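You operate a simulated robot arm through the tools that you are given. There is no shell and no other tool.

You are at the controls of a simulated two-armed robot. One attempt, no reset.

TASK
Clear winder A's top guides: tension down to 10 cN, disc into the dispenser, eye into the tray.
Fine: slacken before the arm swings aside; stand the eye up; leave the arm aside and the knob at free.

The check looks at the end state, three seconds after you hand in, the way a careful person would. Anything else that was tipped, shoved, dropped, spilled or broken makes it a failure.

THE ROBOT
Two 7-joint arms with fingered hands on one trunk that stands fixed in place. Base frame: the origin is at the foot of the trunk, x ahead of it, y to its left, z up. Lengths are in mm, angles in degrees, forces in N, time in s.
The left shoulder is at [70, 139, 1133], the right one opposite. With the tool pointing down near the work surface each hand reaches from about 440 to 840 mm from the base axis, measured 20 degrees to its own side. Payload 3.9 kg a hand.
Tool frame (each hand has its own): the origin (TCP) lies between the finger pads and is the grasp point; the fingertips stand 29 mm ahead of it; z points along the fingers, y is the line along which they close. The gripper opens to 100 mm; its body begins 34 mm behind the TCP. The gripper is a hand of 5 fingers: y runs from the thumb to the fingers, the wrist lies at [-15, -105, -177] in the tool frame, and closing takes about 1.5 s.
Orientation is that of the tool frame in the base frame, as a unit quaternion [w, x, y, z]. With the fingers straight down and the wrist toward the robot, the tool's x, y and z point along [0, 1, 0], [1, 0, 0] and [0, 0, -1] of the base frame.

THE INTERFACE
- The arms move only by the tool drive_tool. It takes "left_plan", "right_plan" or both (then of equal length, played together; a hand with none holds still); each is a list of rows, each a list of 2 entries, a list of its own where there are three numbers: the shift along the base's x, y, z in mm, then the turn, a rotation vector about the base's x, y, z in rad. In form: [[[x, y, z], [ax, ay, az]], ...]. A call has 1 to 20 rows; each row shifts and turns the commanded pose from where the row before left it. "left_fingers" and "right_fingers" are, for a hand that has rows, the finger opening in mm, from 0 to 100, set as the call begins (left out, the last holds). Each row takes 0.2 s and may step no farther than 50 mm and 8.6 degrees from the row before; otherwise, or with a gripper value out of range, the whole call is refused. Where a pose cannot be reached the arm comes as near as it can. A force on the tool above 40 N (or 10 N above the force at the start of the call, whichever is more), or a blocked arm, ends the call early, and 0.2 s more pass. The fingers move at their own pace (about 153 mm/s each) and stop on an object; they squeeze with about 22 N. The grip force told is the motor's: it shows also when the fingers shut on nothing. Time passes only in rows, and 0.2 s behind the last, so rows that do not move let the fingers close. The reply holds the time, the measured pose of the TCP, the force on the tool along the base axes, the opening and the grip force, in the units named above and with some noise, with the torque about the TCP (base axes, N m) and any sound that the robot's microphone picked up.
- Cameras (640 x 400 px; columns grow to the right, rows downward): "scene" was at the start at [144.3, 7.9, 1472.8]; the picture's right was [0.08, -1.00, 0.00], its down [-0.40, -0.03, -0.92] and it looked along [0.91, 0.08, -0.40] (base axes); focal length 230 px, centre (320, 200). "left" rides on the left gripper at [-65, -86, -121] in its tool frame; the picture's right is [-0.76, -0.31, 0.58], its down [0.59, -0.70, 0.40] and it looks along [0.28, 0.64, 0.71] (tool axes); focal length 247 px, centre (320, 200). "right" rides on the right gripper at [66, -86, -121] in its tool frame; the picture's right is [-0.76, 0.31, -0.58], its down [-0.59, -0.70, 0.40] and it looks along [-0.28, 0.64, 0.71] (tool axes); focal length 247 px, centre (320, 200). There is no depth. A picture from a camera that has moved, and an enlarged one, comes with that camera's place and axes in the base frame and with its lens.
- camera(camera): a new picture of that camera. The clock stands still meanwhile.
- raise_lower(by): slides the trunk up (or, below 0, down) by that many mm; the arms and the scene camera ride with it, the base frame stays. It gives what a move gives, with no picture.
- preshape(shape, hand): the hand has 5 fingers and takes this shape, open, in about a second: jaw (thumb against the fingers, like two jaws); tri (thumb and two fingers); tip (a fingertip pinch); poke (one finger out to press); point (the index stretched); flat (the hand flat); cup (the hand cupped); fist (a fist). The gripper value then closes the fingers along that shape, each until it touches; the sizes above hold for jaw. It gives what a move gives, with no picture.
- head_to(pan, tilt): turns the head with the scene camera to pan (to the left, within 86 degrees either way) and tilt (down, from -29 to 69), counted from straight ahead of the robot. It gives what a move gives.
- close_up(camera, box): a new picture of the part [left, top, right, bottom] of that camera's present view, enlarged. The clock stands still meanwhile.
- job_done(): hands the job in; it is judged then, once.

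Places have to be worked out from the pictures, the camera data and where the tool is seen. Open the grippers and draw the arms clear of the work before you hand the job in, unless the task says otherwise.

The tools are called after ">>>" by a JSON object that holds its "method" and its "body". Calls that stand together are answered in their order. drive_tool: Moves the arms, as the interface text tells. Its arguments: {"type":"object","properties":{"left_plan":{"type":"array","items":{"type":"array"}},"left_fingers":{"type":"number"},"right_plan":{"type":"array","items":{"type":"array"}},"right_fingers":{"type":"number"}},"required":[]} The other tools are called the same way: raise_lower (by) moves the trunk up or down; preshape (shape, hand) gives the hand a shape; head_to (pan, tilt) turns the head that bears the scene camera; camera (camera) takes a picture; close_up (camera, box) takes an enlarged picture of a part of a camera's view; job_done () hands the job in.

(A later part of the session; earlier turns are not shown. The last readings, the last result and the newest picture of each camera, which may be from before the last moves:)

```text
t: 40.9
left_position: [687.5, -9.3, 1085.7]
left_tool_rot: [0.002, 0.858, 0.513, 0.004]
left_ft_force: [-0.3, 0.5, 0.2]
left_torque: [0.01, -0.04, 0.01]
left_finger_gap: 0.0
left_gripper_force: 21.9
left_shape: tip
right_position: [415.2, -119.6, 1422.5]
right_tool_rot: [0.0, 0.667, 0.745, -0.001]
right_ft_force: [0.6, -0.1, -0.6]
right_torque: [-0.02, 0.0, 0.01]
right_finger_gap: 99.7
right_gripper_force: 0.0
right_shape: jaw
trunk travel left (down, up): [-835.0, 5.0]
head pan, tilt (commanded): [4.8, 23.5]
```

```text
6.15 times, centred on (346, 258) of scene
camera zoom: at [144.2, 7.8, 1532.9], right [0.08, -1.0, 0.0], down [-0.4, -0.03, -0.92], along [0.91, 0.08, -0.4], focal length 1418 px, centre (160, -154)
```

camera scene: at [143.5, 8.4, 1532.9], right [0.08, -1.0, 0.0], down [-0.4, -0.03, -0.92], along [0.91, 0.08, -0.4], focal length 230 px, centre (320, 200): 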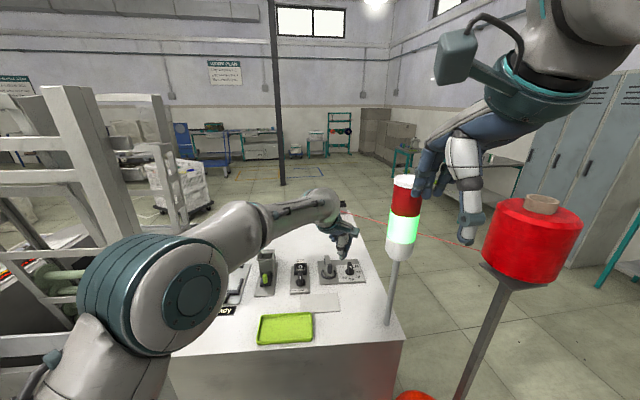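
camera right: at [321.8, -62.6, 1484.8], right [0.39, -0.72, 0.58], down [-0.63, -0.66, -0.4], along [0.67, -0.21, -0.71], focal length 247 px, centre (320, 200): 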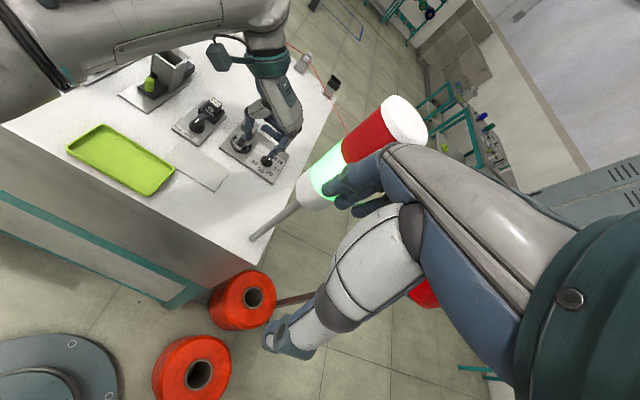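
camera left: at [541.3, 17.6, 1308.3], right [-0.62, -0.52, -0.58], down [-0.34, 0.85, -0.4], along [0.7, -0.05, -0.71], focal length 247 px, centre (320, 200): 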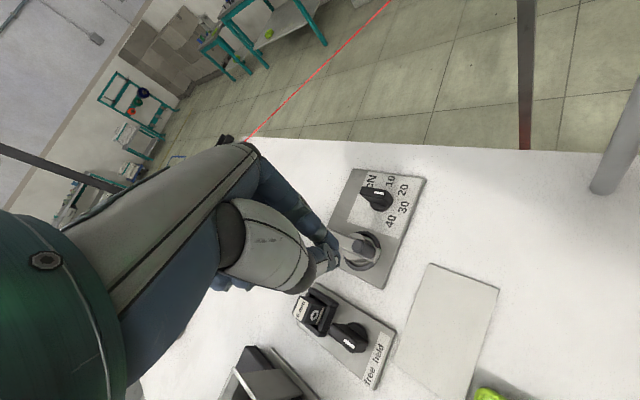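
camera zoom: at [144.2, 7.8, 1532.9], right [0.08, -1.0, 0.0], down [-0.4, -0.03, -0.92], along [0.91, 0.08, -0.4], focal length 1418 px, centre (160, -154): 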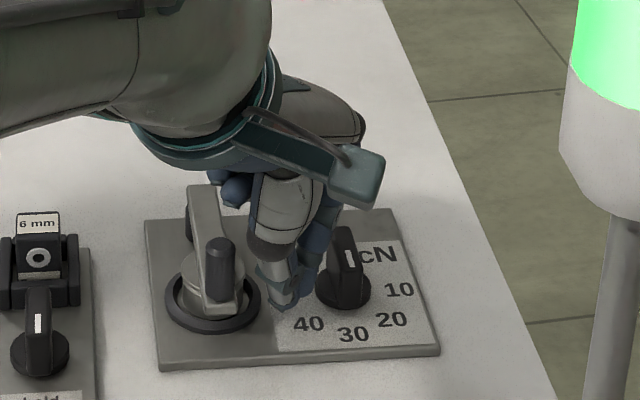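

Positioned left of the wing. Now I move in to contact and through the first ~20° of the arc.

>>> {"method": "drive_tool", "body": {"left_plan": [[[1.5, -5.5, 0], [0, 0, 0]], [[1.5, -5.8, 0], [0, 0, 0]], [[-2, -2.5, 0], [0, 0, 0]], [[-2, -2.3, 0], [0, 0, 0]]]}}

>>> {"method": "close_up", "body": {"camera": "scene", "box": [320, 225, 372, 290]}}

>>> {"method": "close_up", "body": {"camera": "left", "box": [290, 165, 440, 345]}}

```text
t: 41.9
left_position: [687.6, -29.6, 1086.0]
left_tool_rot: [0.002, 0.858, 0.514, 0.001]
left_ft_force: [0.4, -0.5, 0.5]
left_torque: [-0.04, 0.05, 0.02]
left_finger_gap: 0.1
left_gripper_force: 22.3
left_shape: tip
right_position: [415.0, -118.6, 1423.5]
right_tool_rot: [-0.001, 0.666, 0.746, 0.0]
right_ft_force: [0.1, -0.2, -0.4]
right_torque: [-0.03, 0.0, 0.02]
right_finger_gap: 99.7
right_gripper_force: 0.0
right_shape: jaw
trunk travel left (down, up): [-835.0, 5.0]
head pan, tilt (commanded): [4.8, 23.5]
```

```text
6.15 times, centred on (346, 258) of scene
camera zoom: at [144.0, 7.8, 1532.9], right [0.08, -1.0, 0.0], down [-0.4, -0.03, -0.92], along [0.91, 0.08, -0.4], focal length 1418 px, centre (160, -154)
```

zoom: 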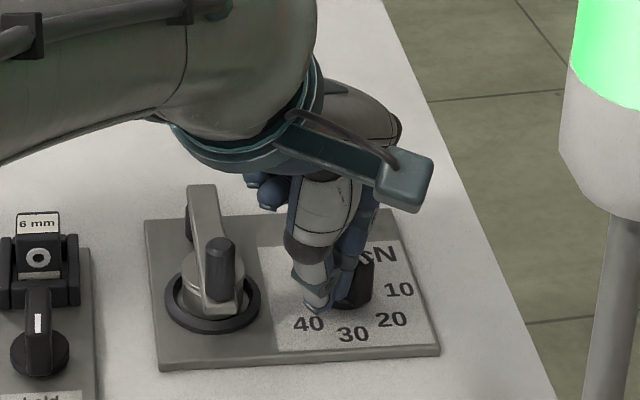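

```text
2.22 times, centred on (365, 255) of left
camera zoom: at [580.2, -45.4, 1207.5], right [-0.62, -0.52, -0.58], down [-0.34, 0.85, -0.4], along [0.7, -0.05, -0.71], focal length 549 px, centre (220, 78)
```

zoom: 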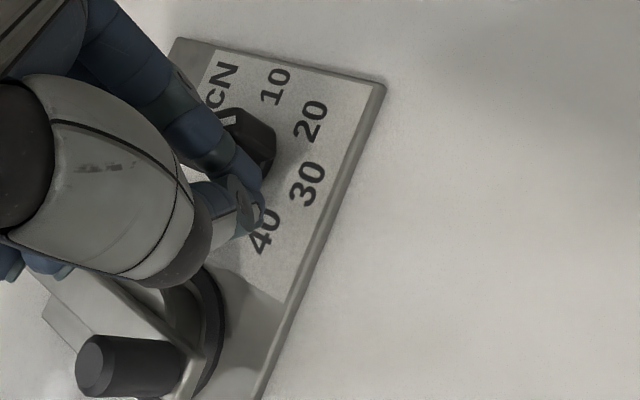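

The wing has started to turn: its near end is now leaning right. I continue round the arc toward 10.

>>> {"method": "drive_tool", "body": {"left_plan": [[[-2, -2.5, 0], [0, 0, 0]], [[-0.5, -3, 0], [0, 0, 0]], [[0.5, -3, 0], [0, 0, 0]], [[1.3, -3, 0], [0, 0, 0]], [[1.5, -2.5, 0], [0, 0, 0]]]}}

>>> {"method": "close_up", "body": {"camera": "scene", "box": [320, 225, 372, 290]}}

>>> {"method": "close_up", "body": {"camera": "left", "box": [290, 165, 440, 345]}}

```text
t: 43.0
left_position: [688.1, -41.7, 1085.4]
left_tool_rot: [0.003, 0.858, 0.514, 0.002]
left_ft_force: [0.0, 0.2, 0.4]
left_torque: [0.03, -0.01, 0.0]
left_finger_gap: 0.0
left_gripper_force: 21.4
left_shape: tip
right_position: [415.2, -119.0, 1422.6]
right_tool_rot: [0.0, 0.667, 0.745, 0.0]
right_ft_force: [0.3, -0.3, -0.3]
right_torque: [-0.01, 0.01, -0.03]
right_finger_gap: 100.0
right_gripper_force: 0.0
right_shape: jaw
trunk travel left (down, up): [-835.0, 5.0]
head pan, tilt (commanded): [4.8, 23.5]
```

```text
6.15 times, centred on (346, 258) of scene
camera zoom: at [144.4, 7.6, 1532.8], right [0.08, -1.0, 0.0], down [-0.4, -0.03, -0.92], along [0.91, 0.08, -0.4], focal length 1418 px, centre (160, -154)
```

zoom: 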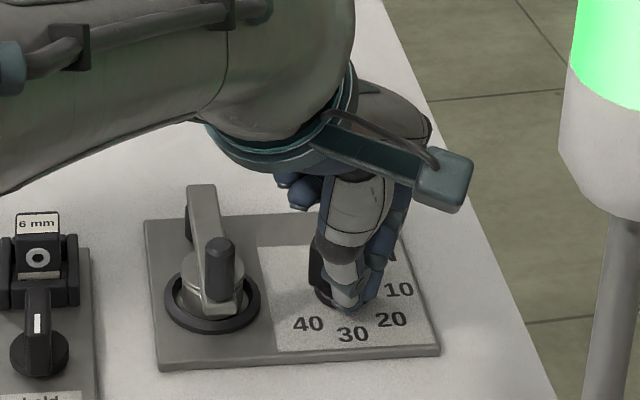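

```text
2.22 times, centred on (365, 255) of left
camera zoom: at [581.6, -59.7, 1207.2], right [-0.62, -0.52, -0.58], down [-0.34, 0.85, -0.4], along [0.7, -0.05, -0.71], focal length 549 px, centre (220, 78)
```

zoom: 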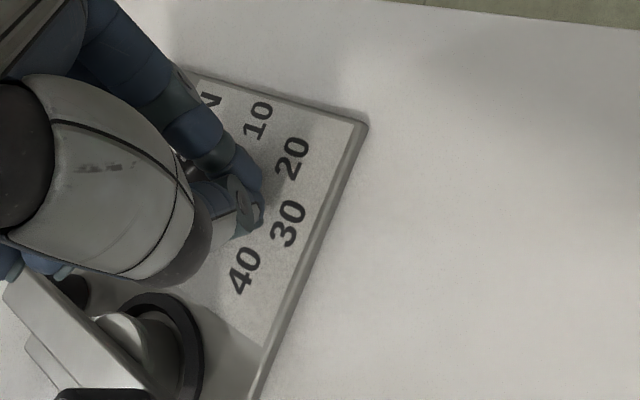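

The far end of the wing is now showing to the left of the thumb, so it has turned well past 45°. A few more millimetres forward-right should bring it to 10.

>>> {"method": "drive_tool", "body": {"left_plan": [[[1, -2, 0], [0, 0, 0]], [[1.5, -1, 0], [0, 0, 0]], [[1.5, -0.5, 0], [0, 0, 0]], [[0, 0, 0], [0, 0, 0]]]}}

>>> {"method": "close_up", "body": {"camera": "scene", "box": [320, 225, 372, 290]}}

```text
t: 44.0
left_position: [692.1, -45.6, 1086.8]
left_tool_rot: [0.0, 0.858, 0.514, 0.002]
left_ft_force: [-1.2, 0.0, -1.0]
left_torque: [0.01, -0.02, -0.01]
left_finger_gap: 0.0
left_gripper_force: 22.1
left_shape: tip
right_position: [415.7, -118.7, 1422.6]
right_tool_rot: [0.0, 0.666, 0.746, 0.0]
right_ft_force: [-0.3, -0.1, 0.0]
right_torque: [0.0, 0.03, 0.0]
right_finger_gap: 99.7
right_gripper_force: 0.1
right_shape: jaw
trunk travel left (down, up): [-835.0, 5.0]
head pan, tilt (commanded): [4.8, 23.5]
```

```text
6.15 times, centred on (346, 258) of scene
camera zoom: at [144.2, 7.9, 1532.9], right [0.08, -1.0, 0.0], down [-0.4, -0.03, -0.92], along [0.91, 0.08, -0.4], focal length 1418 px, centre (160, -154)
```

zoom: 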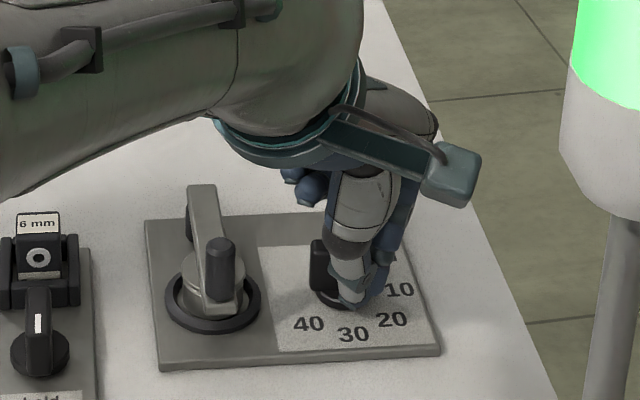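

The wing's other end now points left, which means the pointer is near 10. I retreat straight back, up and left to inspect.

>>> {"method": "drive_tool", "body": {"left_plan": [[[-15, -2.5, 0], [0, 0, 0]], [[-10, 0, 25], [0, 0, 0]], [[0, 25, 30], [0, 0, 0]], [[0, 40, 25], [0, 0, 0]], [[0, 25, 20], [0, 0, 0]], [[0, 0, 0], [0, 0, 0]]]}}

>>> {"method": "close_up", "body": {"camera": "scene", "box": [320, 225, 372, 290]}}

>>> {"method": "close_up", "body": {"camera": "left", "box": [310, 130, 460, 280]}}

```text
t: 45.5
left_position: [667.2, 41.7, 1187.7]
left_tool_rot: [0.0, 0.858, 0.513, 0.002]
left_ft_force: [0.2, -0.2, -0.1]
left_torque: [0.0, 0.0, 0.01]
left_finger_gap: 0.0
left_gripper_force: 21.9
left_shape: tip
right_position: [415.3, -119.3, 1423.7]
right_tool_rot: [0.0, 0.667, 0.745, 0.0]
right_ft_force: [-0.4, -0.4, 0.1]
right_torque: [0.02, 0.05, 0.01]
right_finger_gap: 99.7
right_gripper_force: 0.0
right_shape: jaw
trunk travel left (down, up): [-835.0, 5.0]
head pan, tilt (commanded): [4.8, 23.5]
```

```text
6.15 times, centred on (346, 258) of scene
camera zoom: at [144.8, 7.3, 1532.8], right [0.08, -1.0, 0.0], down [-0.4, -0.03, -0.92], along [0.91, 0.08, -0.4], focal length 1418 px, centre (160, -154)
```

zoom: 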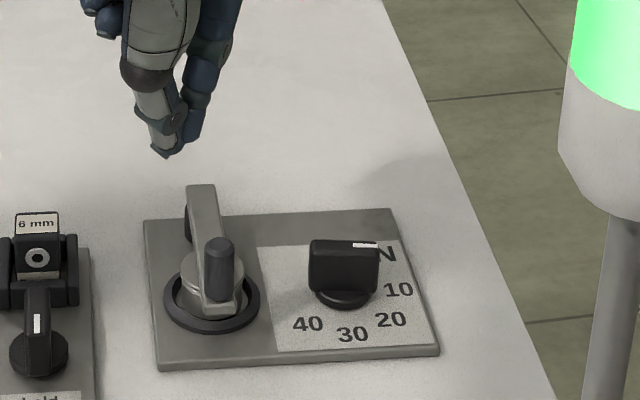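

```text
2.67 times, centred on (385, 205) of left
camera zoom: at [560.4, 25.0, 1307.7], right [-0.63, -0.52, -0.58], down [-0.34, 0.85, -0.4], along [0.7, -0.05, -0.71], focal length 659 px, centre (147, 187)
```

zoom: 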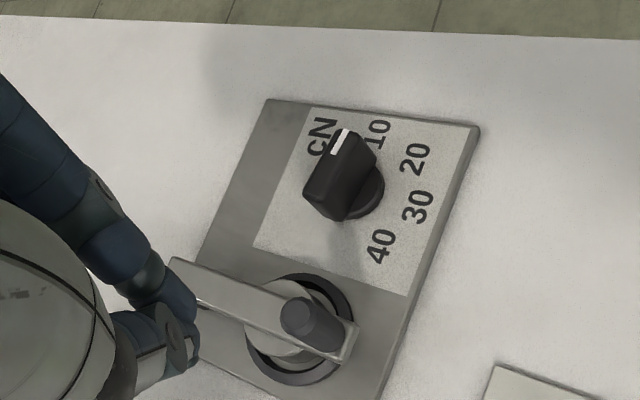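

The pointer is now close to 10 but may be a bit short of it. I zoom right in to measure its angle.

>>> {"method": "close_up", "body": {"camera": "left", "box": [372, 160, 412, 190]}}

>>> {"method": "close_up", "body": {"camera": "scene", "box": [338, 252, 368, 282]}}

>>> {"method": "close_up", "body": {"camera": "right", "box": [240, 150, 290, 200]}}

```text
13.33 times, centred on (392, 175) of left
camera zoom: at [560.4, 25.0, 1307.7], right [-0.63, -0.52, -0.58], down [-0.34, 0.85, -0.4], along [0.7, -0.05, -0.71], focal length 3293 px, centre (-640, 533)
```

zoom: 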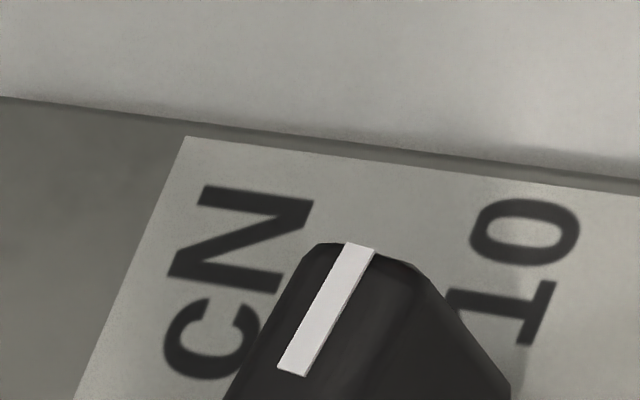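

```text
13.33 times, centred on (353, 267) of scene
camera zoom: at [144.8, 7.3, 1532.8], right [0.08, -1.0, 0.0], down [-0.4, -0.03, -0.92], along [0.91, 0.08, -0.4], focal length 3071 px, centre (-120, -693)
```

zoom: 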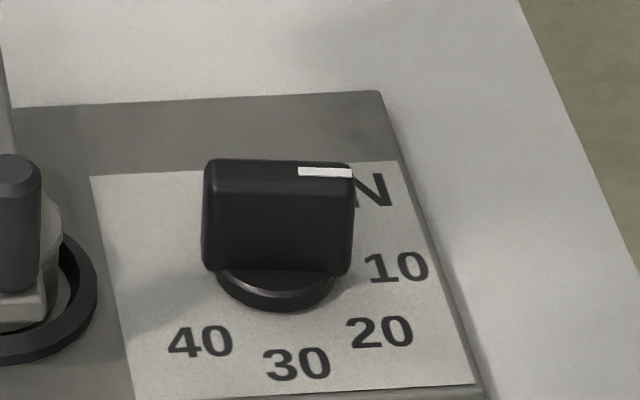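

```text
8.00 times, centred on (265, 175) of right
camera zoom: at [323.9, -64.1, 1544.2], right [0.39, -0.72, 0.58], down [-0.63, -0.66, -0.4], along [0.67, -0.21, -0.71], focal length 1976 px, centre (760, 400)
```

zoom: 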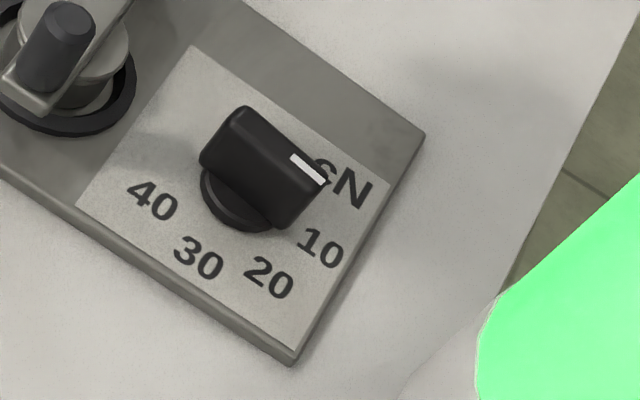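

Measured against the panel edge (yaw ≈ 8°), the pointer is about 6° short of 10. I retrace the same path to the wing and push about 1.2 mm further forward.

>>> {"method": "drive_tool", "body": {"left_plan": [[[0, -25, -20], [0, 0, 0]], [[0, -40, -25], [0, 0, 0]], [[0, -25, -30], [0, 0, 0]], [[10, 0, -25], [0, 0, 0]], [[0, 0, 0], [0, 0, 0]], [[10, 1.7, 0], [0, 0, 0]], [[5, 0.8, 0], [0, 0, 0]], [[1.2, 0.2, 0], [0, 0, 0]], [[0, 0, 0], [0, 0, 0]]]}}

>>> {"method": "drive_tool", "body": {"left_plan": [[[-16, -2.5, 0], [0, 0, 0]], [[-10, 0, 25], [0, 0, 0]], [[0, 25, 30], [0, 0, 0]], [[0, 40, 25], [0, 0, 0]], [[0, 25, 20], [0, 0, 0]], [[0, 0, 0], [0, 0, 0]]]}}

>>> {"method": "close_up", "body": {"camera": "scene", "box": [338, 252, 368, 282]}}

>>> {"method": "close_up", "body": {"camera": "left", "box": [372, 160, 412, 190]}}

```text
t: 47.5
left_position: [693.5, -45.2, 1085.1]
left_tool_rot: [0.001, 0.858, 0.514, 0.002]
left_ft_force: [-0.7, 0.4, 0.4]
left_torque: [0.0, 0.01, 0.0]
left_finger_gap: 0.0
left_gripper_force: 22.1
left_shape: tip
right_position: [415.7, -118.8, 1422.7]
right_tool_rot: [0.0, 0.667, 0.745, 0.0]
right_ft_force: [0.4, 0.8, -0.4]
right_torque: [0.0, 0.0, 0.0]
right_finger_gap: 99.6
right_gripper_force: 0.0
right_shape: jaw
trunk travel left (down, up): [-835.0, 5.0]
head pan, tilt (commanded): [4.8, 23.5]
```

```text
t: 48.9
left_position: [668.8, 43.8, 1186.6]
left_tool_rot: [0.001, 0.858, 0.514, 0.002]
left_ft_force: [-0.3, -0.4, -0.1]
left_torque: [-0.01, 0.02, 0.01]
left_finger_gap: 0.0
left_gripper_force: 22.3
left_shape: tip
right_position: [415.5, -120.4, 1423.5]
right_tool_rot: [0.0, 0.667, 0.745, 0.001]
right_ft_force: [-0.2, 0.3, 0.4]
right_torque: [0.0, 0.02, -0.02]
right_finger_gap: 99.9
right_gripper_force: 0.0
right_shape: jaw
trunk travel left (down, up): [-835.0, 5.0]
head pan, tilt (commanded): [4.8, 23.5]
```

```text
13.33 times, centred on (353, 267) of scene
camera zoom: at [144.8, 7.3, 1532.8], right [0.08, -1.0, 0.0], down [-0.4, -0.03, -0.92], along [0.91, 0.08, -0.4], focal length 3071 px, centre (-120, -693)
```

zoom: 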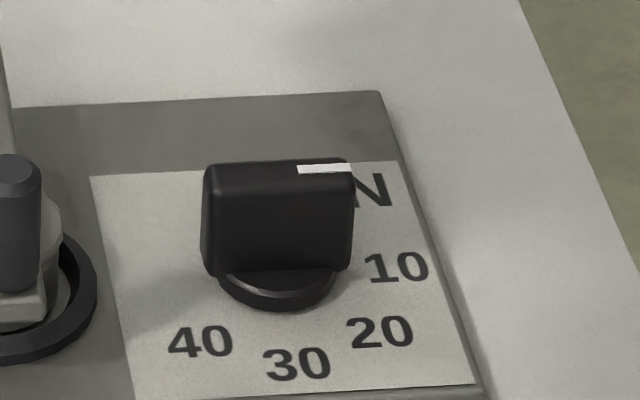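

```text
13.33 times, centred on (392, 175) of left
camera zoom: at [561.4, 25.3, 1307.7], right [-0.63, -0.52, -0.58], down [-0.34, 0.85, -0.4], along [0.7, -0.05, -0.71], focal length 3293 px, centre (-640, 533)
```

zoom: 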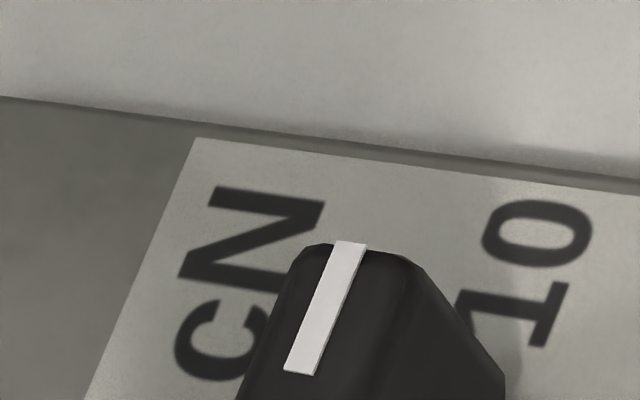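

The pointer now reads ≈ 99.8° in base terms, which is on "10" within a degree or two. Next is the arm: I look closely at the arm, its pivot and the eye clamp to judge the swing clearance.

>>> {"method": "close_up", "body": {"camera": "scene", "box": [285, 248, 345, 292]}}

>>> {"method": "close_up", "body": {"camera": "left", "box": [290, 180, 420, 360]}}

>>> {"method": "close_up", "body": {"camera": "right", "box": [170, 110, 270, 190]}}

```text
9.09 times, centred on (315, 270) of scene
camera zoom: at [144.8, 7.3, 1532.8], right [0.08, -1.0, 0.0], down [-0.4, -0.03, -0.92], along [0.91, 0.08, -0.4], focal length 2094 px, centre (366, -436)
```

zoom: 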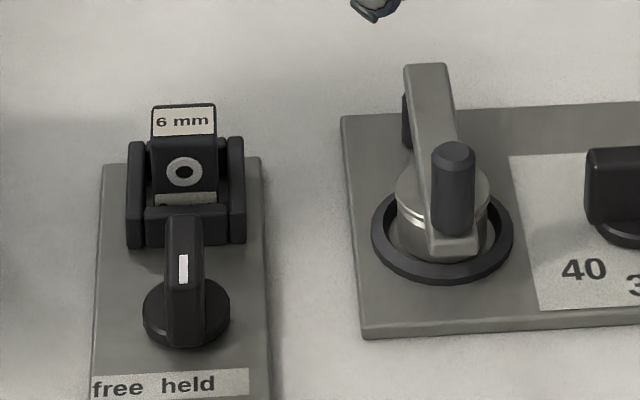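

```text
2.22 times, centred on (355, 270) of left
camera zoom: at [561.4, 25.3, 1307.7], right [-0.63, -0.52, -0.58], down [-0.34, 0.85, -0.4], along [0.7, -0.05, -0.71], focal length 549 px, centre (242, 44)
```

zoom: 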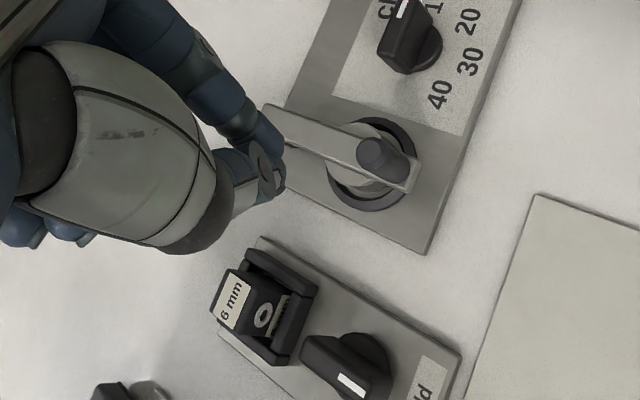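

```text
5.00 times, centred on (220, 150) of right
camera zoom: at [323.9, -64.1, 1544.2], right [0.39, -0.72, 0.58], down [-0.63, -0.66, -0.4], along [0.67, -0.21, -0.71], focal length 1235 px, centre (820, 450)
```

zoom: 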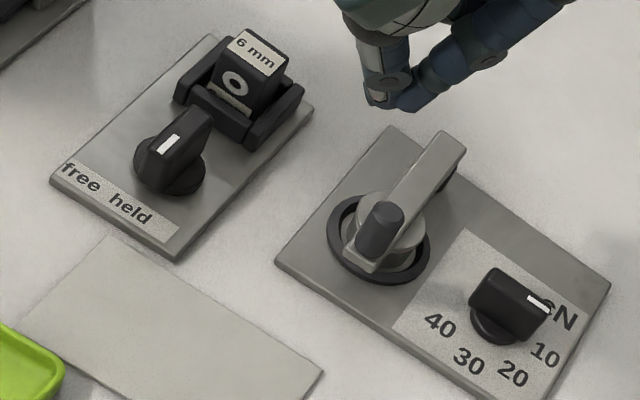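

From these views: pivot ≈ (742, 35.5), peg ≈ (671, 24) with top ≈ 1105, and arm top ≈ 1077. Swinging left, the arm tip would meet the eye clamp beyond about 45°, so I'll swing about 40° first. I open the pinch and go above the peg.

>>> {"method": "drive_tool", "body": {"left_plan": [[[1, -10, -15], [0, 0, 0]], [[1, -10, -10], [0, 0, 0]], [[0, 0, 0], [0, 0, 0]], [[0, 0, 0], [0, 0, 0]]], "left_fingers": 45}}

>>> {"method": "close_up", "body": {"camera": "scene", "box": [300, 225, 360, 290]}}

>>> {"method": "close_up", "body": {"camera": "left", "box": [270, 160, 420, 340]}}

```text
t: 49.9
left_position: [670.7, 21.7, 1161.4]
left_tool_rot: [0.0, 0.858, 0.513, 0.002]
left_ft_force: [0.0, 0.5, 0.7]
left_torque: [-0.01, 0.01, -0.01]
left_finger_gap: 44.2
left_gripper_force: 0.1
left_shape: tip
right_position: [415.8, -120.3, 1423.2]
right_tool_rot: [-0.001, 0.667, 0.745, 0.001]
right_ft_force: [0.3, -1.1, 0.0]
right_torque: [-0.04, 0.02, 0.02]
right_finger_gap: 99.6
right_gripper_force: 0.1
right_shape: jaw
trunk travel left (down, up): [-835.0, 5.0]
head pan, tilt (commanded): [4.8, 23.5]
```

```text
6.15 times, centred on (330, 258) of scene
camera zoom: at [144.3, 7.8, 1532.8], right [0.08, -1.0, 0.0], down [-0.4, -0.03, -0.92], along [0.91, 0.08, -0.4], focal length 1418 px, centre (258, -154)
```

zoom: 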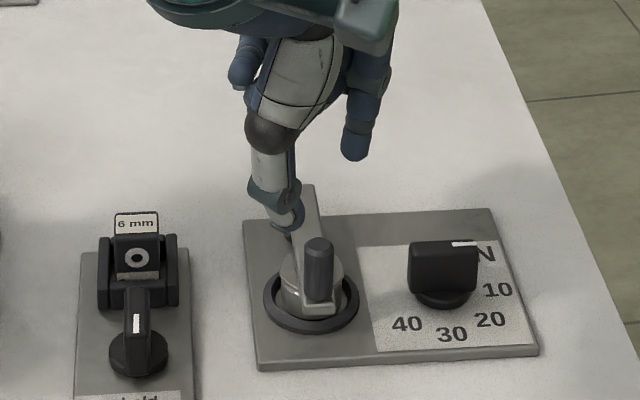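

```text
2.22 times, centred on (345, 250) of left
camera zoom: at [563.0, 5.3, 1282.4], right [-0.62, -0.52, -0.58], down [-0.34, 0.85, -0.4], along [0.7, -0.05, -0.71], focal length 549 px, centre (264, 89)
```

zoom: 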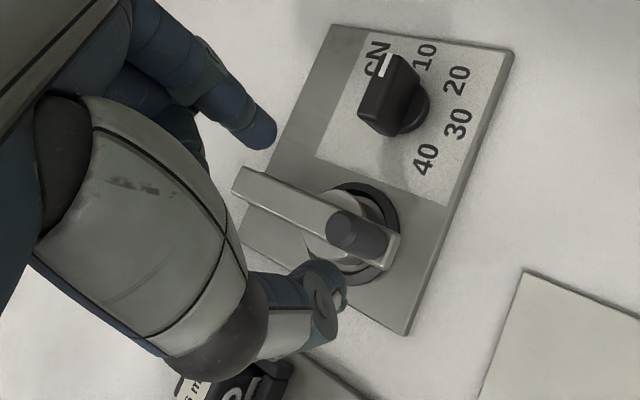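

Thumb is near-left and index far-right of the peg, as wanted. I descend so the tips reach about 1083 (just above the arm bar) and close on the peg.

>>> {"method": "drive_tool", "body": {"left_plan": [[[0.3, 2.3, -20], [0, 0, 0]], [[0, 0, -18], [0, 0, 0]], [[0, 0, -11], [0, 0, 0]], [[0, 0, 0], [0, 0, 0]]]}}

>>> {"method": "close_up", "body": {"camera": "scene", "box": [300, 225, 360, 290]}}

>>> {"method": "close_up", "body": {"camera": "left", "box": [270, 160, 420, 340]}}

```text
t: 50.9
left_position: [669.7, 25.4, 1109.7]
left_tool_rot: [0.001, 0.858, 0.513, 0.002]
left_ft_force: [0.9, 0.9, 0.3]
left_torque: [0.01, 0.0, -0.02]
left_finger_gap: 44.2
left_gripper_force: 0.0
left_shape: tip
right_position: [417.5, -118.5, 1422.3]
right_tool_rot: [0.0, 0.667, 0.745, 0.0]
right_ft_force: [0.2, 0.2, 0.6]
right_torque: [-0.02, 0.0, 0.0]
right_finger_gap: 99.8
right_gripper_force: 0.0
right_shape: jaw
trunk travel left (down, up): [-835.0, 5.0]
head pan, tilt (commanded): [4.8, 23.5]
```

```text
6.15 times, centred on (330, 258) of scene
camera zoom: at [144.2, 8.1, 1532.9], right [0.08, -1.0, 0.0], down [-0.4, -0.03, -0.92], along [0.91, 0.08, -0.4], focal length 1418 px, centre (258, -154)
```

zoom: 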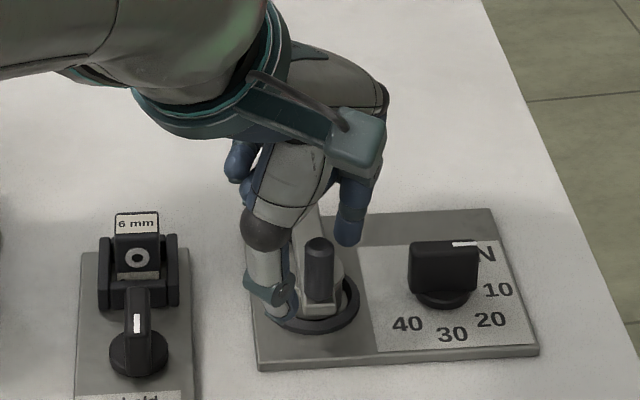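

```text
2.22 times, centred on (345, 250) of left
camera zoom: at [562.7, 7.7, 1232.9], right [-0.62, -0.52, -0.58], down [-0.34, 0.85, -0.4], along [0.7, -0.05, -0.71], focal length 549 px, centre (264, 89)
```

zoom: 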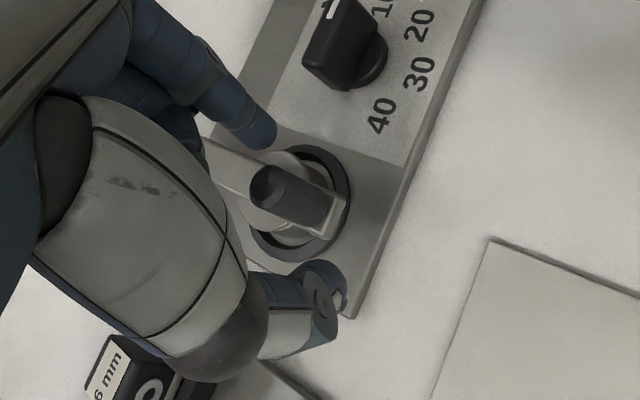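

The peg is centred between thumb and index. I close the pinch on it.

>>> {"method": "drive_tool", "body": {"left_plan": [[[0, 0, 0], [0, 0, 0]], [[0, 0, 0], [0, 0, 0]], [[0, 0, 0], [0, 0, 0]], [[0, 0, 0], [0, 0, 0]], [[0, 0, 0], [0, 0, 0]]], "left_fingers": 0}}

>>> {"method": "close_up", "body": {"camera": "scene", "box": [300, 225, 360, 290]}}

```text
t: 52.0
left_position: [669.7, 24.7, 1111.7]
left_tool_rot: [0.001, 0.858, 0.514, 0.002]
left_ft_force: [-0.4, 0.2, -2.0]
left_torque: [0.03, 0.01, 0.03]
left_finger_gap: 6.8
left_gripper_force: 21.8
left_shape: tip
right_position: [415.0, -118.6, 1423.6]
right_tool_rot: [0.0, 0.667, 0.745, 0.0]
right_ft_force: [0.7, -0.7, -0.7]
right_torque: [-0.01, 0.02, -0.03]
right_finger_gap: 99.8
right_gripper_force: 0.0
right_shape: jaw
trunk travel left (down, up): [-835.0, 5.0]
head pan, tilt (commanded): [4.8, 23.5]
```

```text
6.15 times, centred on (330, 258) of scene
camera zoom: at [144.4, 8.1, 1532.8], right [0.08, -1.0, 0.0], down [-0.4, -0.03, -0.92], along [0.91, 0.08, -0.4], focal length 1418 px, centre (258, -154)
```

zoom: 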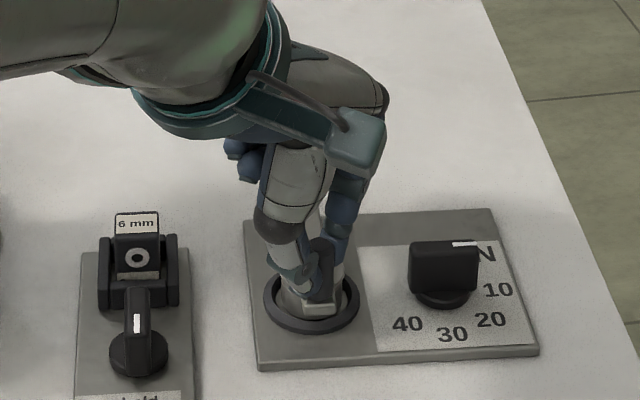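

Gripped (gap 6.8, 22 N). I start swinging the arm left along its arc, about 15° first.

>>> {"method": "drive_tool", "body": {"left_plan": [[[-0.7, 6.2, 0], [0, 0, 0]], [[-0.1, 6.3, 0], [0, 0, 0]], [[0.4, 6.3, 0], [0, 0, 0]], [[0, 0, 0], [0, 0, 0]]]}}

>>> {"method": "close_up", "body": {"camera": "scene", "box": [300, 225, 360, 290]}}

```text
t: 53.0
left_position: [668.9, 44.0, 1110.7]
left_tool_rot: [0.001, 0.858, 0.514, 0.003]
left_ft_force: [-4.0, -0.5, -4.8]
left_torque: [0.02, 0.11, -0.02]
left_finger_gap: 5.1
left_gripper_force: 22.1
left_shape: tip
right_position: [414.9, -118.8, 1422.9]
right_tool_rot: [0.001, 0.667, 0.745, 0.0]
right_ft_force: [0.0, -0.8, 0.3]
right_torque: [0.01, -0.01, -0.01]
right_finger_gap: 99.9
right_gripper_force: 0.1
right_shape: jaw
trunk travel left (down, up): [-835.0, 5.0]
head pan, tilt (commanded): [4.8, 23.5]
```

```text
6.15 times, centred on (330, 258) of scene
camera zoom: at [144.0, 8.0, 1532.8], right [0.08, -1.0, 0.0], down [-0.4, -0.03, -0.92], along [0.91, 0.08, -0.4], focal length 1418 px, centre (258, -154)
```

zoom: 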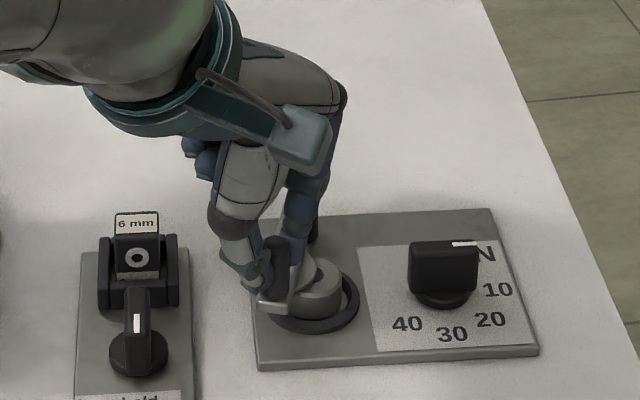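

The arm is following and the disc is coming into view. I continue another 15°.

>>> {"method": "drive_tool", "body": {"left_plan": [[[0.6, 6.2, 0], [0, 0, 0]], [[1.2, 6.1, 0], [0, 0, 0]], [[1.8, 6, 0], [0, 0, 0]], [[0, 0, 0], [0, 0, 0]]]}}

>>> {"method": "close_up", "body": {"camera": "scene", "box": [300, 225, 360, 290]}}

>>> {"method": "close_up", "body": {"camera": "left", "box": [270, 160, 420, 340]}}

```text
t: 54.0
left_position: [673.1, 62.8, 1112.3]
left_tool_rot: [0.0, 0.858, 0.514, 0.002]
left_ft_force: [-0.6, 0.9, -7.4]
left_torque: [-0.01, 0.02, 0.01]
left_finger_gap: 4.5
left_gripper_force: 22.1
left_shape: tip
right_position: [417.1, -119.4, 1423.5]
right_tool_rot: [0.0, 0.667, 0.745, 0.0]
right_ft_force: [0.5, 1.0, -0.8]
right_torque: [0.02, -0.04, -0.03]
right_finger_gap: 99.7
right_gripper_force: 0.0
right_shape: jaw
trunk travel left (down, up): [-835.0, 5.0]
head pan, tilt (commanded): [4.8, 23.5]
```

```text
6.15 times, centred on (330, 258) of scene
camera zoom: at [145.3, 8.1, 1532.7], right [0.08, -1.0, 0.0], down [-0.4, -0.03, -0.92], along [0.91, 0.08, -0.4], focal length 1418 px, centre (258, -154)
```

zoom: 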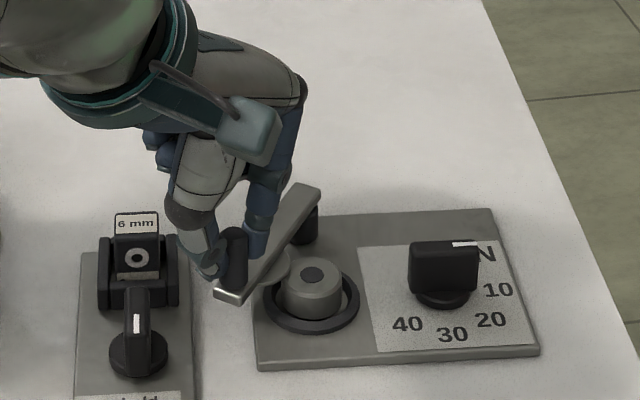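

```text
2.22 times, centred on (345, 250) of left
camera zoom: at [566.6, 44.9, 1232.9], right [-0.63, -0.52, -0.58], down [-0.34, 0.85, -0.4], along [0.7, -0.05, -0.71], focal length 549 px, centre (264, 89)
```

zoom: 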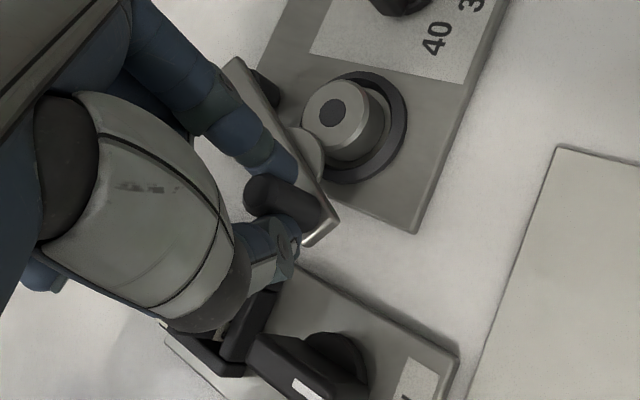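

The disc is now uncovered (arm about 32° aside), with forces small. I go a bit further, to about 42°, watching the gap to the eye clamp.

>>> {"method": "drive_tool", "body": {"left_plan": [[[2.5, 5.7, 0], [0, 0, 0]], [[3.1, 5.5, 0], [0, 0, 0]], [[0, 0, 0], [0, 0, 0]]]}}

>>> {"method": "close_up", "body": {"camera": "scene", "box": [285, 225, 345, 290]}}

>>> {"method": "close_up", "body": {"camera": "left", "box": [270, 160, 420, 340]}}

>>> {"method": "close_up", "body": {"camera": "right", "box": [170, 90, 290, 200]}}

```text
t: 54.9
left_position: [679.5, 72.8, 1111.5]
left_tool_rot: [0.001, 0.858, 0.514, 0.001]
left_ft_force: [-0.4, 0.9, -8.4]
left_torque: [-0.04, 0.04, 0.01]
left_finger_gap: 3.3
left_gripper_force: 22.2
left_shape: tip
right_position: [417.4, -118.6, 1423.2]
right_tool_rot: [0.0, 0.667, 0.745, 0.0]
right_ft_force: [-0.3, -0.2, 0.9]
right_torque: [0.03, 0.02, -0.02]
right_finger_gap: 99.5
right_gripper_force: 0.1
right_shape: jaw
trunk travel left (down, up): [-835.0, 5.0]
head pan, tilt (commanded): [4.8, 23.5]
```

```text
6.15 times, centred on (315, 258) of scene
camera zoom: at [145.6, 8.0, 1532.7], right [0.08, -1.0, 0.0], down [-0.4, -0.03, -0.92], along [0.91, 0.08, -0.4], focal length 1418 px, centre (351, -154)
```

zoom: 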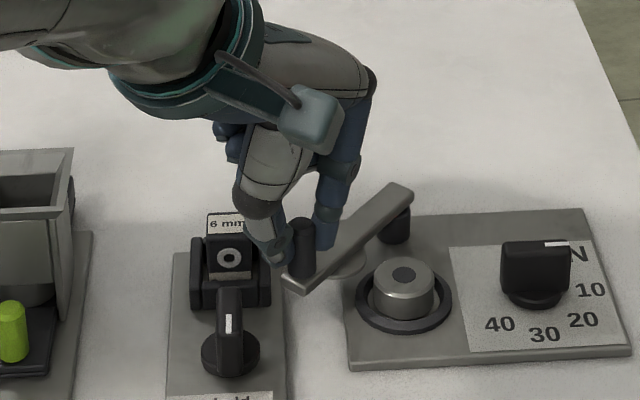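

```text
2.22 times, centred on (345, 250) of left
camera zoom: at [572.6, 56.0, 1232.8], right [-0.63, -0.52, -0.58], down [-0.34, 0.85, -0.4], along [0.7, -0.05, -0.71], focal length 549 px, centre (264, 89)
```

zoom: 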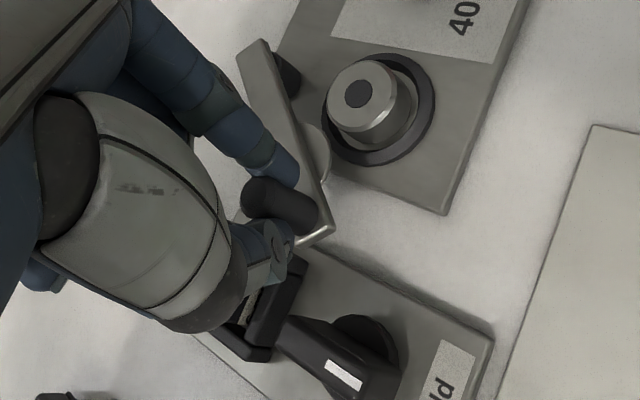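

```text
3.64 times, centred on (230, 145) of right
camera zoom: at [324.7, -63.3, 1544.1], right [0.39, -0.72, 0.58], down [-0.63, -0.66, -0.4], along [0.67, -0.21, -0.71], focal length 898 px, centre (647, 400)
```

zoom: 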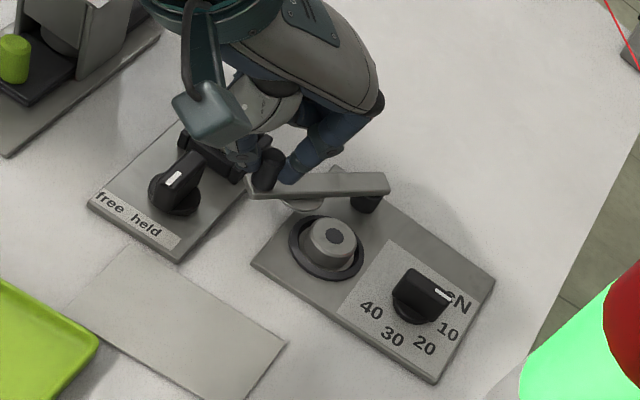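

The arm is about 45° aside, clear of the disc, with its tip close to the eye clamp. The peg is starting to slip in the pinch, so I open slightly and lift straight off.

>>> {"method": "drive_tool", "body": {"left_plan": [[[0, 0, 0], [0, 0, 0]], [[0, 0, 0], [0, 0, 0]], [[0, 0, 15], [0, 0, 0]], [[0, 0, 25], [0, 0, 0]], [[0, 0, 25], [0, 0, 0]], [[0, 0, 0], [0, 0, 0]]], "left_fingers": 28}}

>>> {"method": "close_up", "body": {"camera": "scene", "box": [285, 225, 365, 290]}}

>>> {"method": "close_up", "body": {"camera": "left", "box": [270, 160, 420, 340]}}

>>> {"method": "close_up", "body": {"camera": "right", "box": [170, 90, 290, 200]}}

```text
t: 56.2
left_position: [678.5, 72.5, 1178.0]
left_tool_rot: [0.001, 0.858, 0.514, 0.002]
left_ft_force: [-0.1, 0.0, 0.3]
left_torque: [-0.02, -0.01, 0.0]
left_finger_gap: 27.9
left_gripper_force: 0.1
left_shape: tip
right_position: [416.1, -119.3, 1423.9]
right_tool_rot: [0.0, 0.667, 0.745, 0.001]
right_ft_force: [-0.7, 0.6, -0.6]
right_torque: [0.03, 0.0, 0.01]
right_finger_gap: 100.1
right_gripper_force: 0.1
right_shape: jaw
trunk travel left (down, up): [-835.0, 5.0]
head pan, tilt (commanded): [4.8, 23.5]
```

```text
6.15 times, centred on (325, 258) of scene
camera zoom: at [144.9, 8.0, 1532.8], right [0.08, -1.0, 0.0], down [-0.4, -0.03, -0.92], along [0.91, 0.08, -0.4], focal length 1418 px, centre (289, -154)
```

zoom: 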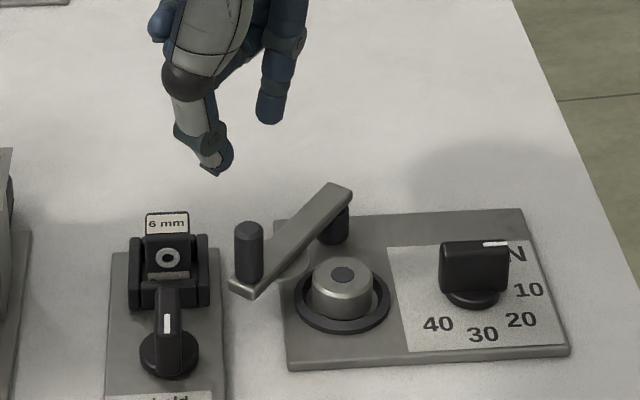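

```text
2.22 times, centred on (345, 250) of left
camera zoom: at [572.0, 55.7, 1298.5], right [-0.62, -0.52, -0.58], down [-0.34, 0.85, -0.4], along [0.7, -0.05, -0.71], focal length 549 px, centre (264, 89)
```

zoom: 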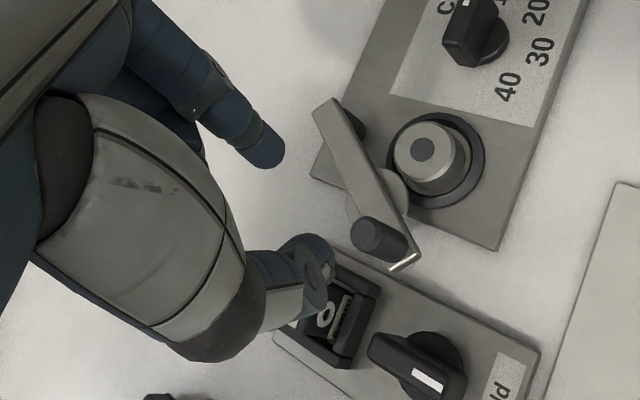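

```text
3.64 times, centred on (230, 145) of right
camera zoom: at [324.0, -63.4, 1544.2], right [0.39, -0.72, 0.58], down [-0.63, -0.66, -0.4], along [0.67, -0.21, -0.71], focal length 898 px, centre (647, 400)
```

zoom: 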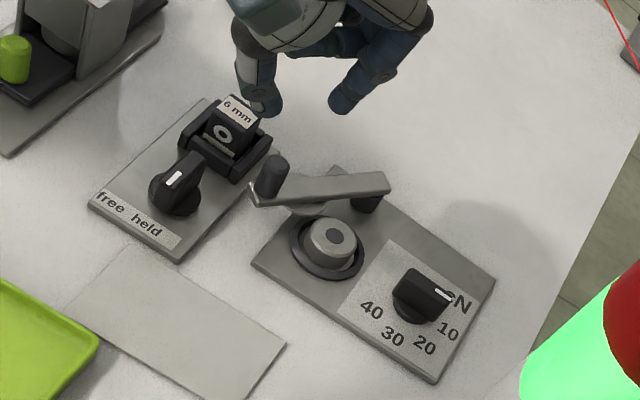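

The arm stays aside on its own. Now I zoom in on the disc to judge its size, seating and centre pin before gripping it.

>>> {"method": "close_up", "body": {"camera": "scene", "box": [314, 258, 346, 284]}}

>>> {"method": "close_up", "body": {"camera": "left", "box": [345, 195, 425, 275]}}

>>> {"method": "close_up", "body": {"camera": "right", "box": [235, 135, 285, 175]}}

```text
15.38 times, centred on (330, 271) of scene
camera zoom: at [144.9, 8.0, 1532.8], right [0.08, -1.0, 0.0], down [-0.4, -0.03, -0.92], along [0.91, 0.08, -0.4], focal length 3544 px, centre (166, -892)
```

zoom: 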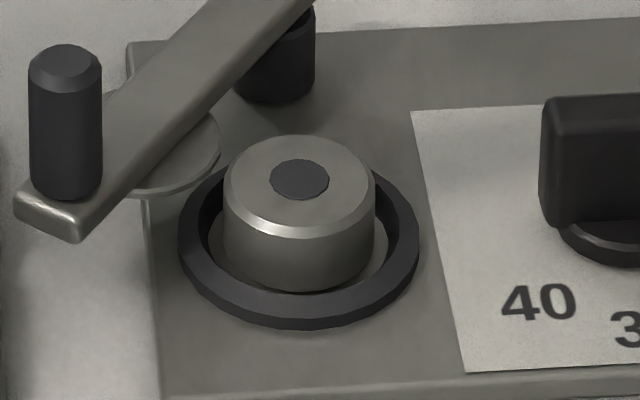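

```text
5.00 times, centred on (385, 235) of left
camera zoom: at [572.0, 55.7, 1298.5], right [-0.62, -0.52, -0.58], down [-0.34, 0.85, -0.4], along [0.7, -0.05, -0.71], focal length 1235 px, centre (-5, 25)
```

zoom: 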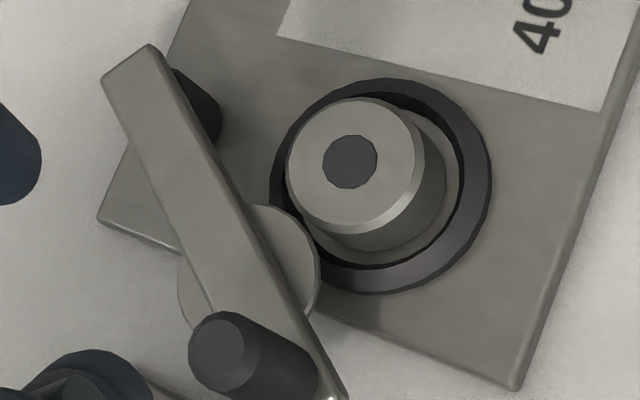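

```text
10.00 times, centred on (260, 155) of right
camera zoom: at [324.0, -63.4, 1544.2], right [0.39, -0.72, 0.58], down [-0.63, -0.66, -0.4], along [0.67, -0.21, -0.71], focal length 2470 px, centre (920, 650)
```

zoom: 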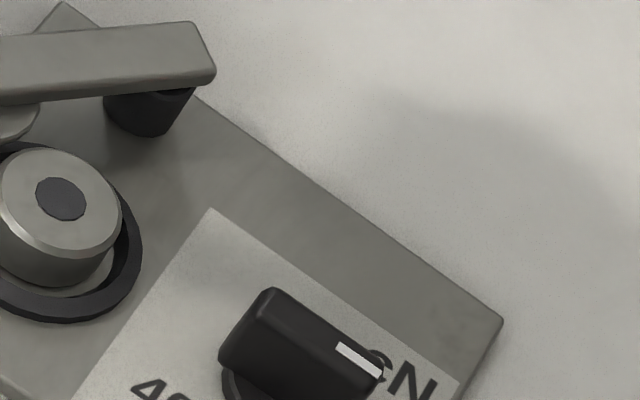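

The disc is a puck ≈ 29 mm across, top at z ≈ 1070, centre ≈ (691, 28), standing in a low ring. I open the pinch to 52 and move above it.

>>> {"method": "drive_tool", "body": {"left_plan": [[[4, -15, 0], [0, 0, 0]], [[4, -16, -5], [0, 0, 0]], [[3.5, -15, -15], [0, 0, 0]], [[0, 0, -15], [0, 0, 0]], [[0, 0, 0], [0, 0, 0]]], "left_fingers": 52}}

>>> {"method": "close_up", "body": {"camera": "scene", "box": [295, 225, 365, 290]}}

>>> {"method": "close_up", "body": {"camera": "left", "box": [270, 160, 420, 340]}}

```text
t: 57.5
left_position: [689.6, 28.0, 1141.9]
left_tool_rot: [0.001, 0.858, 0.514, 0.003]
left_ft_force: [-0.3, 0.0, 0.2]
left_torque: [-0.03, 0.03, 0.02]
left_finger_gap: 51.6
left_gripper_force: 0.0
left_shape: tip
right_position: [415.1, -119.3, 1422.7]
right_tool_rot: [0.0, 0.667, 0.745, -0.001]
right_ft_force: [0.3, -0.2, 0.2]
right_torque: [0.03, -0.03, -0.01]
right_finger_gap: 99.6
right_gripper_force: 0.1
right_shape: jaw
trunk travel left (down, up): [-835.0, 5.0]
head pan, tilt (commanded): [4.8, 23.5]
```

```text
6.15 times, centred on (330, 258) of scene
camera zoom: at [144.1, 8.0, 1532.9], right [0.08, -1.0, 0.0], down [-0.4, -0.03, -0.92], along [0.91, 0.08, -0.4], focal length 1418 px, centre (258, -154)
```

zoom: 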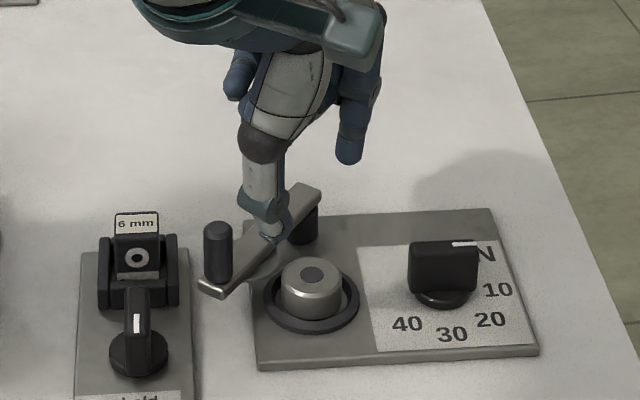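

```text
2.22 times, centred on (345, 250) of left
camera zoom: at [582.8, 9.9, 1263.3], right [-0.62, -0.52, -0.58], down [-0.34, 0.85, -0.4], along [0.7, -0.05, -0.71], focal length 549 px, centre (264, 89)
```

zoom: 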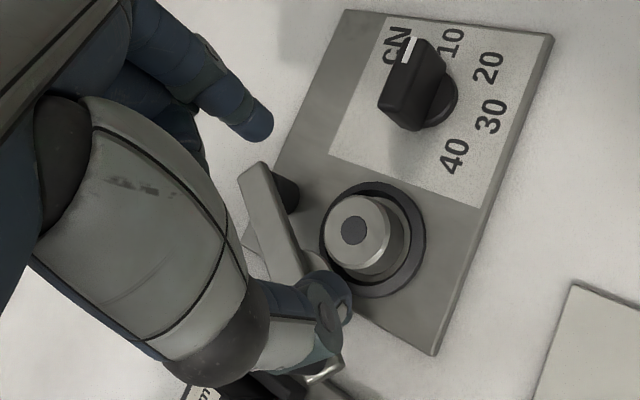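

Thumb and index straddle the disc. I descend to about z = 1089 (tips ≈ 1060, above the ring), then check centring before closing.

>>> {"method": "drive_tool", "body": {"left_plan": [[[0.4, -1, -20], [0, 0, 0]], [[0, 0, -18], [0, 0, 0]], [[0, 0, -14], [0, 0, 0]], [[0, 0, 0], [0, 0, 0]]]}}

>>> {"method": "close_up", "body": {"camera": "scene", "box": [295, 225, 365, 290]}}

>>> {"method": "close_up", "body": {"camera": "left", "box": [270, 160, 420, 340]}}

```text
t: 58.5
left_position: [691.2, 25.7, 1090.4]
left_tool_rot: [0.001, 0.858, 0.514, 0.002]
left_ft_force: [0.1, 1.1, -0.2]
left_torque: [-0.02, -0.01, 0.0]
left_finger_gap: 51.5
left_gripper_force: 0.1
left_shape: tip
right_position: [415.7, -118.9, 1423.0]
right_tool_rot: [0.0, 0.667, 0.745, 0.0]
right_ft_force: [-0.1, 0.3, 0.4]
right_torque: [0.01, -0.03, -0.01]
right_finger_gap: 99.8
right_gripper_force: 0.1
right_shape: jaw
trunk travel left (down, up): [-835.0, 5.0]
head pan, tilt (commanded): [4.8, 23.5]
```

```text
6.15 times, centred on (330, 258) of scene
camera zoom: at [144.3, 7.9, 1532.9], right [0.08, -1.0, 0.0], down [-0.4, -0.03, -0.92], along [0.91, 0.08, -0.4], focal length 1418 px, centre (258, -154)
```

zoom: 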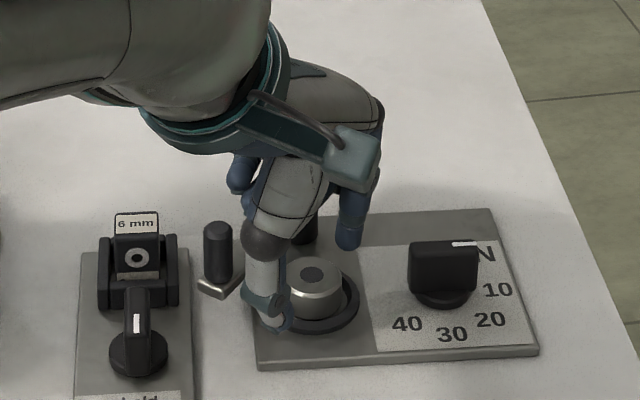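

```text
2.22 times, centred on (345, 250) of left
camera zoom: at [583.0, 8.9, 1211.2], right [-0.62, -0.52, -0.58], down [-0.34, 0.85, -0.4], along [0.7, -0.05, -0.71], focal length 549 px, centre (264, 89)
```

zoom: 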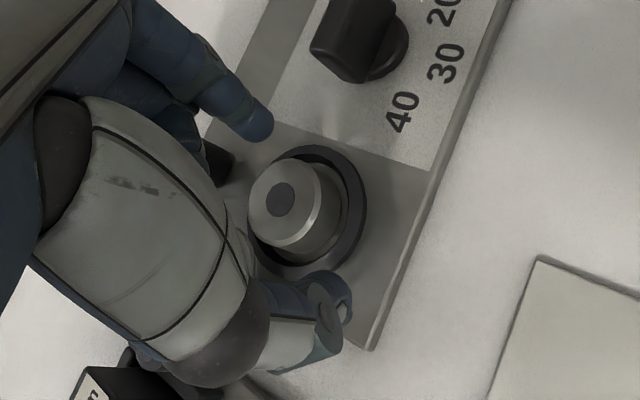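

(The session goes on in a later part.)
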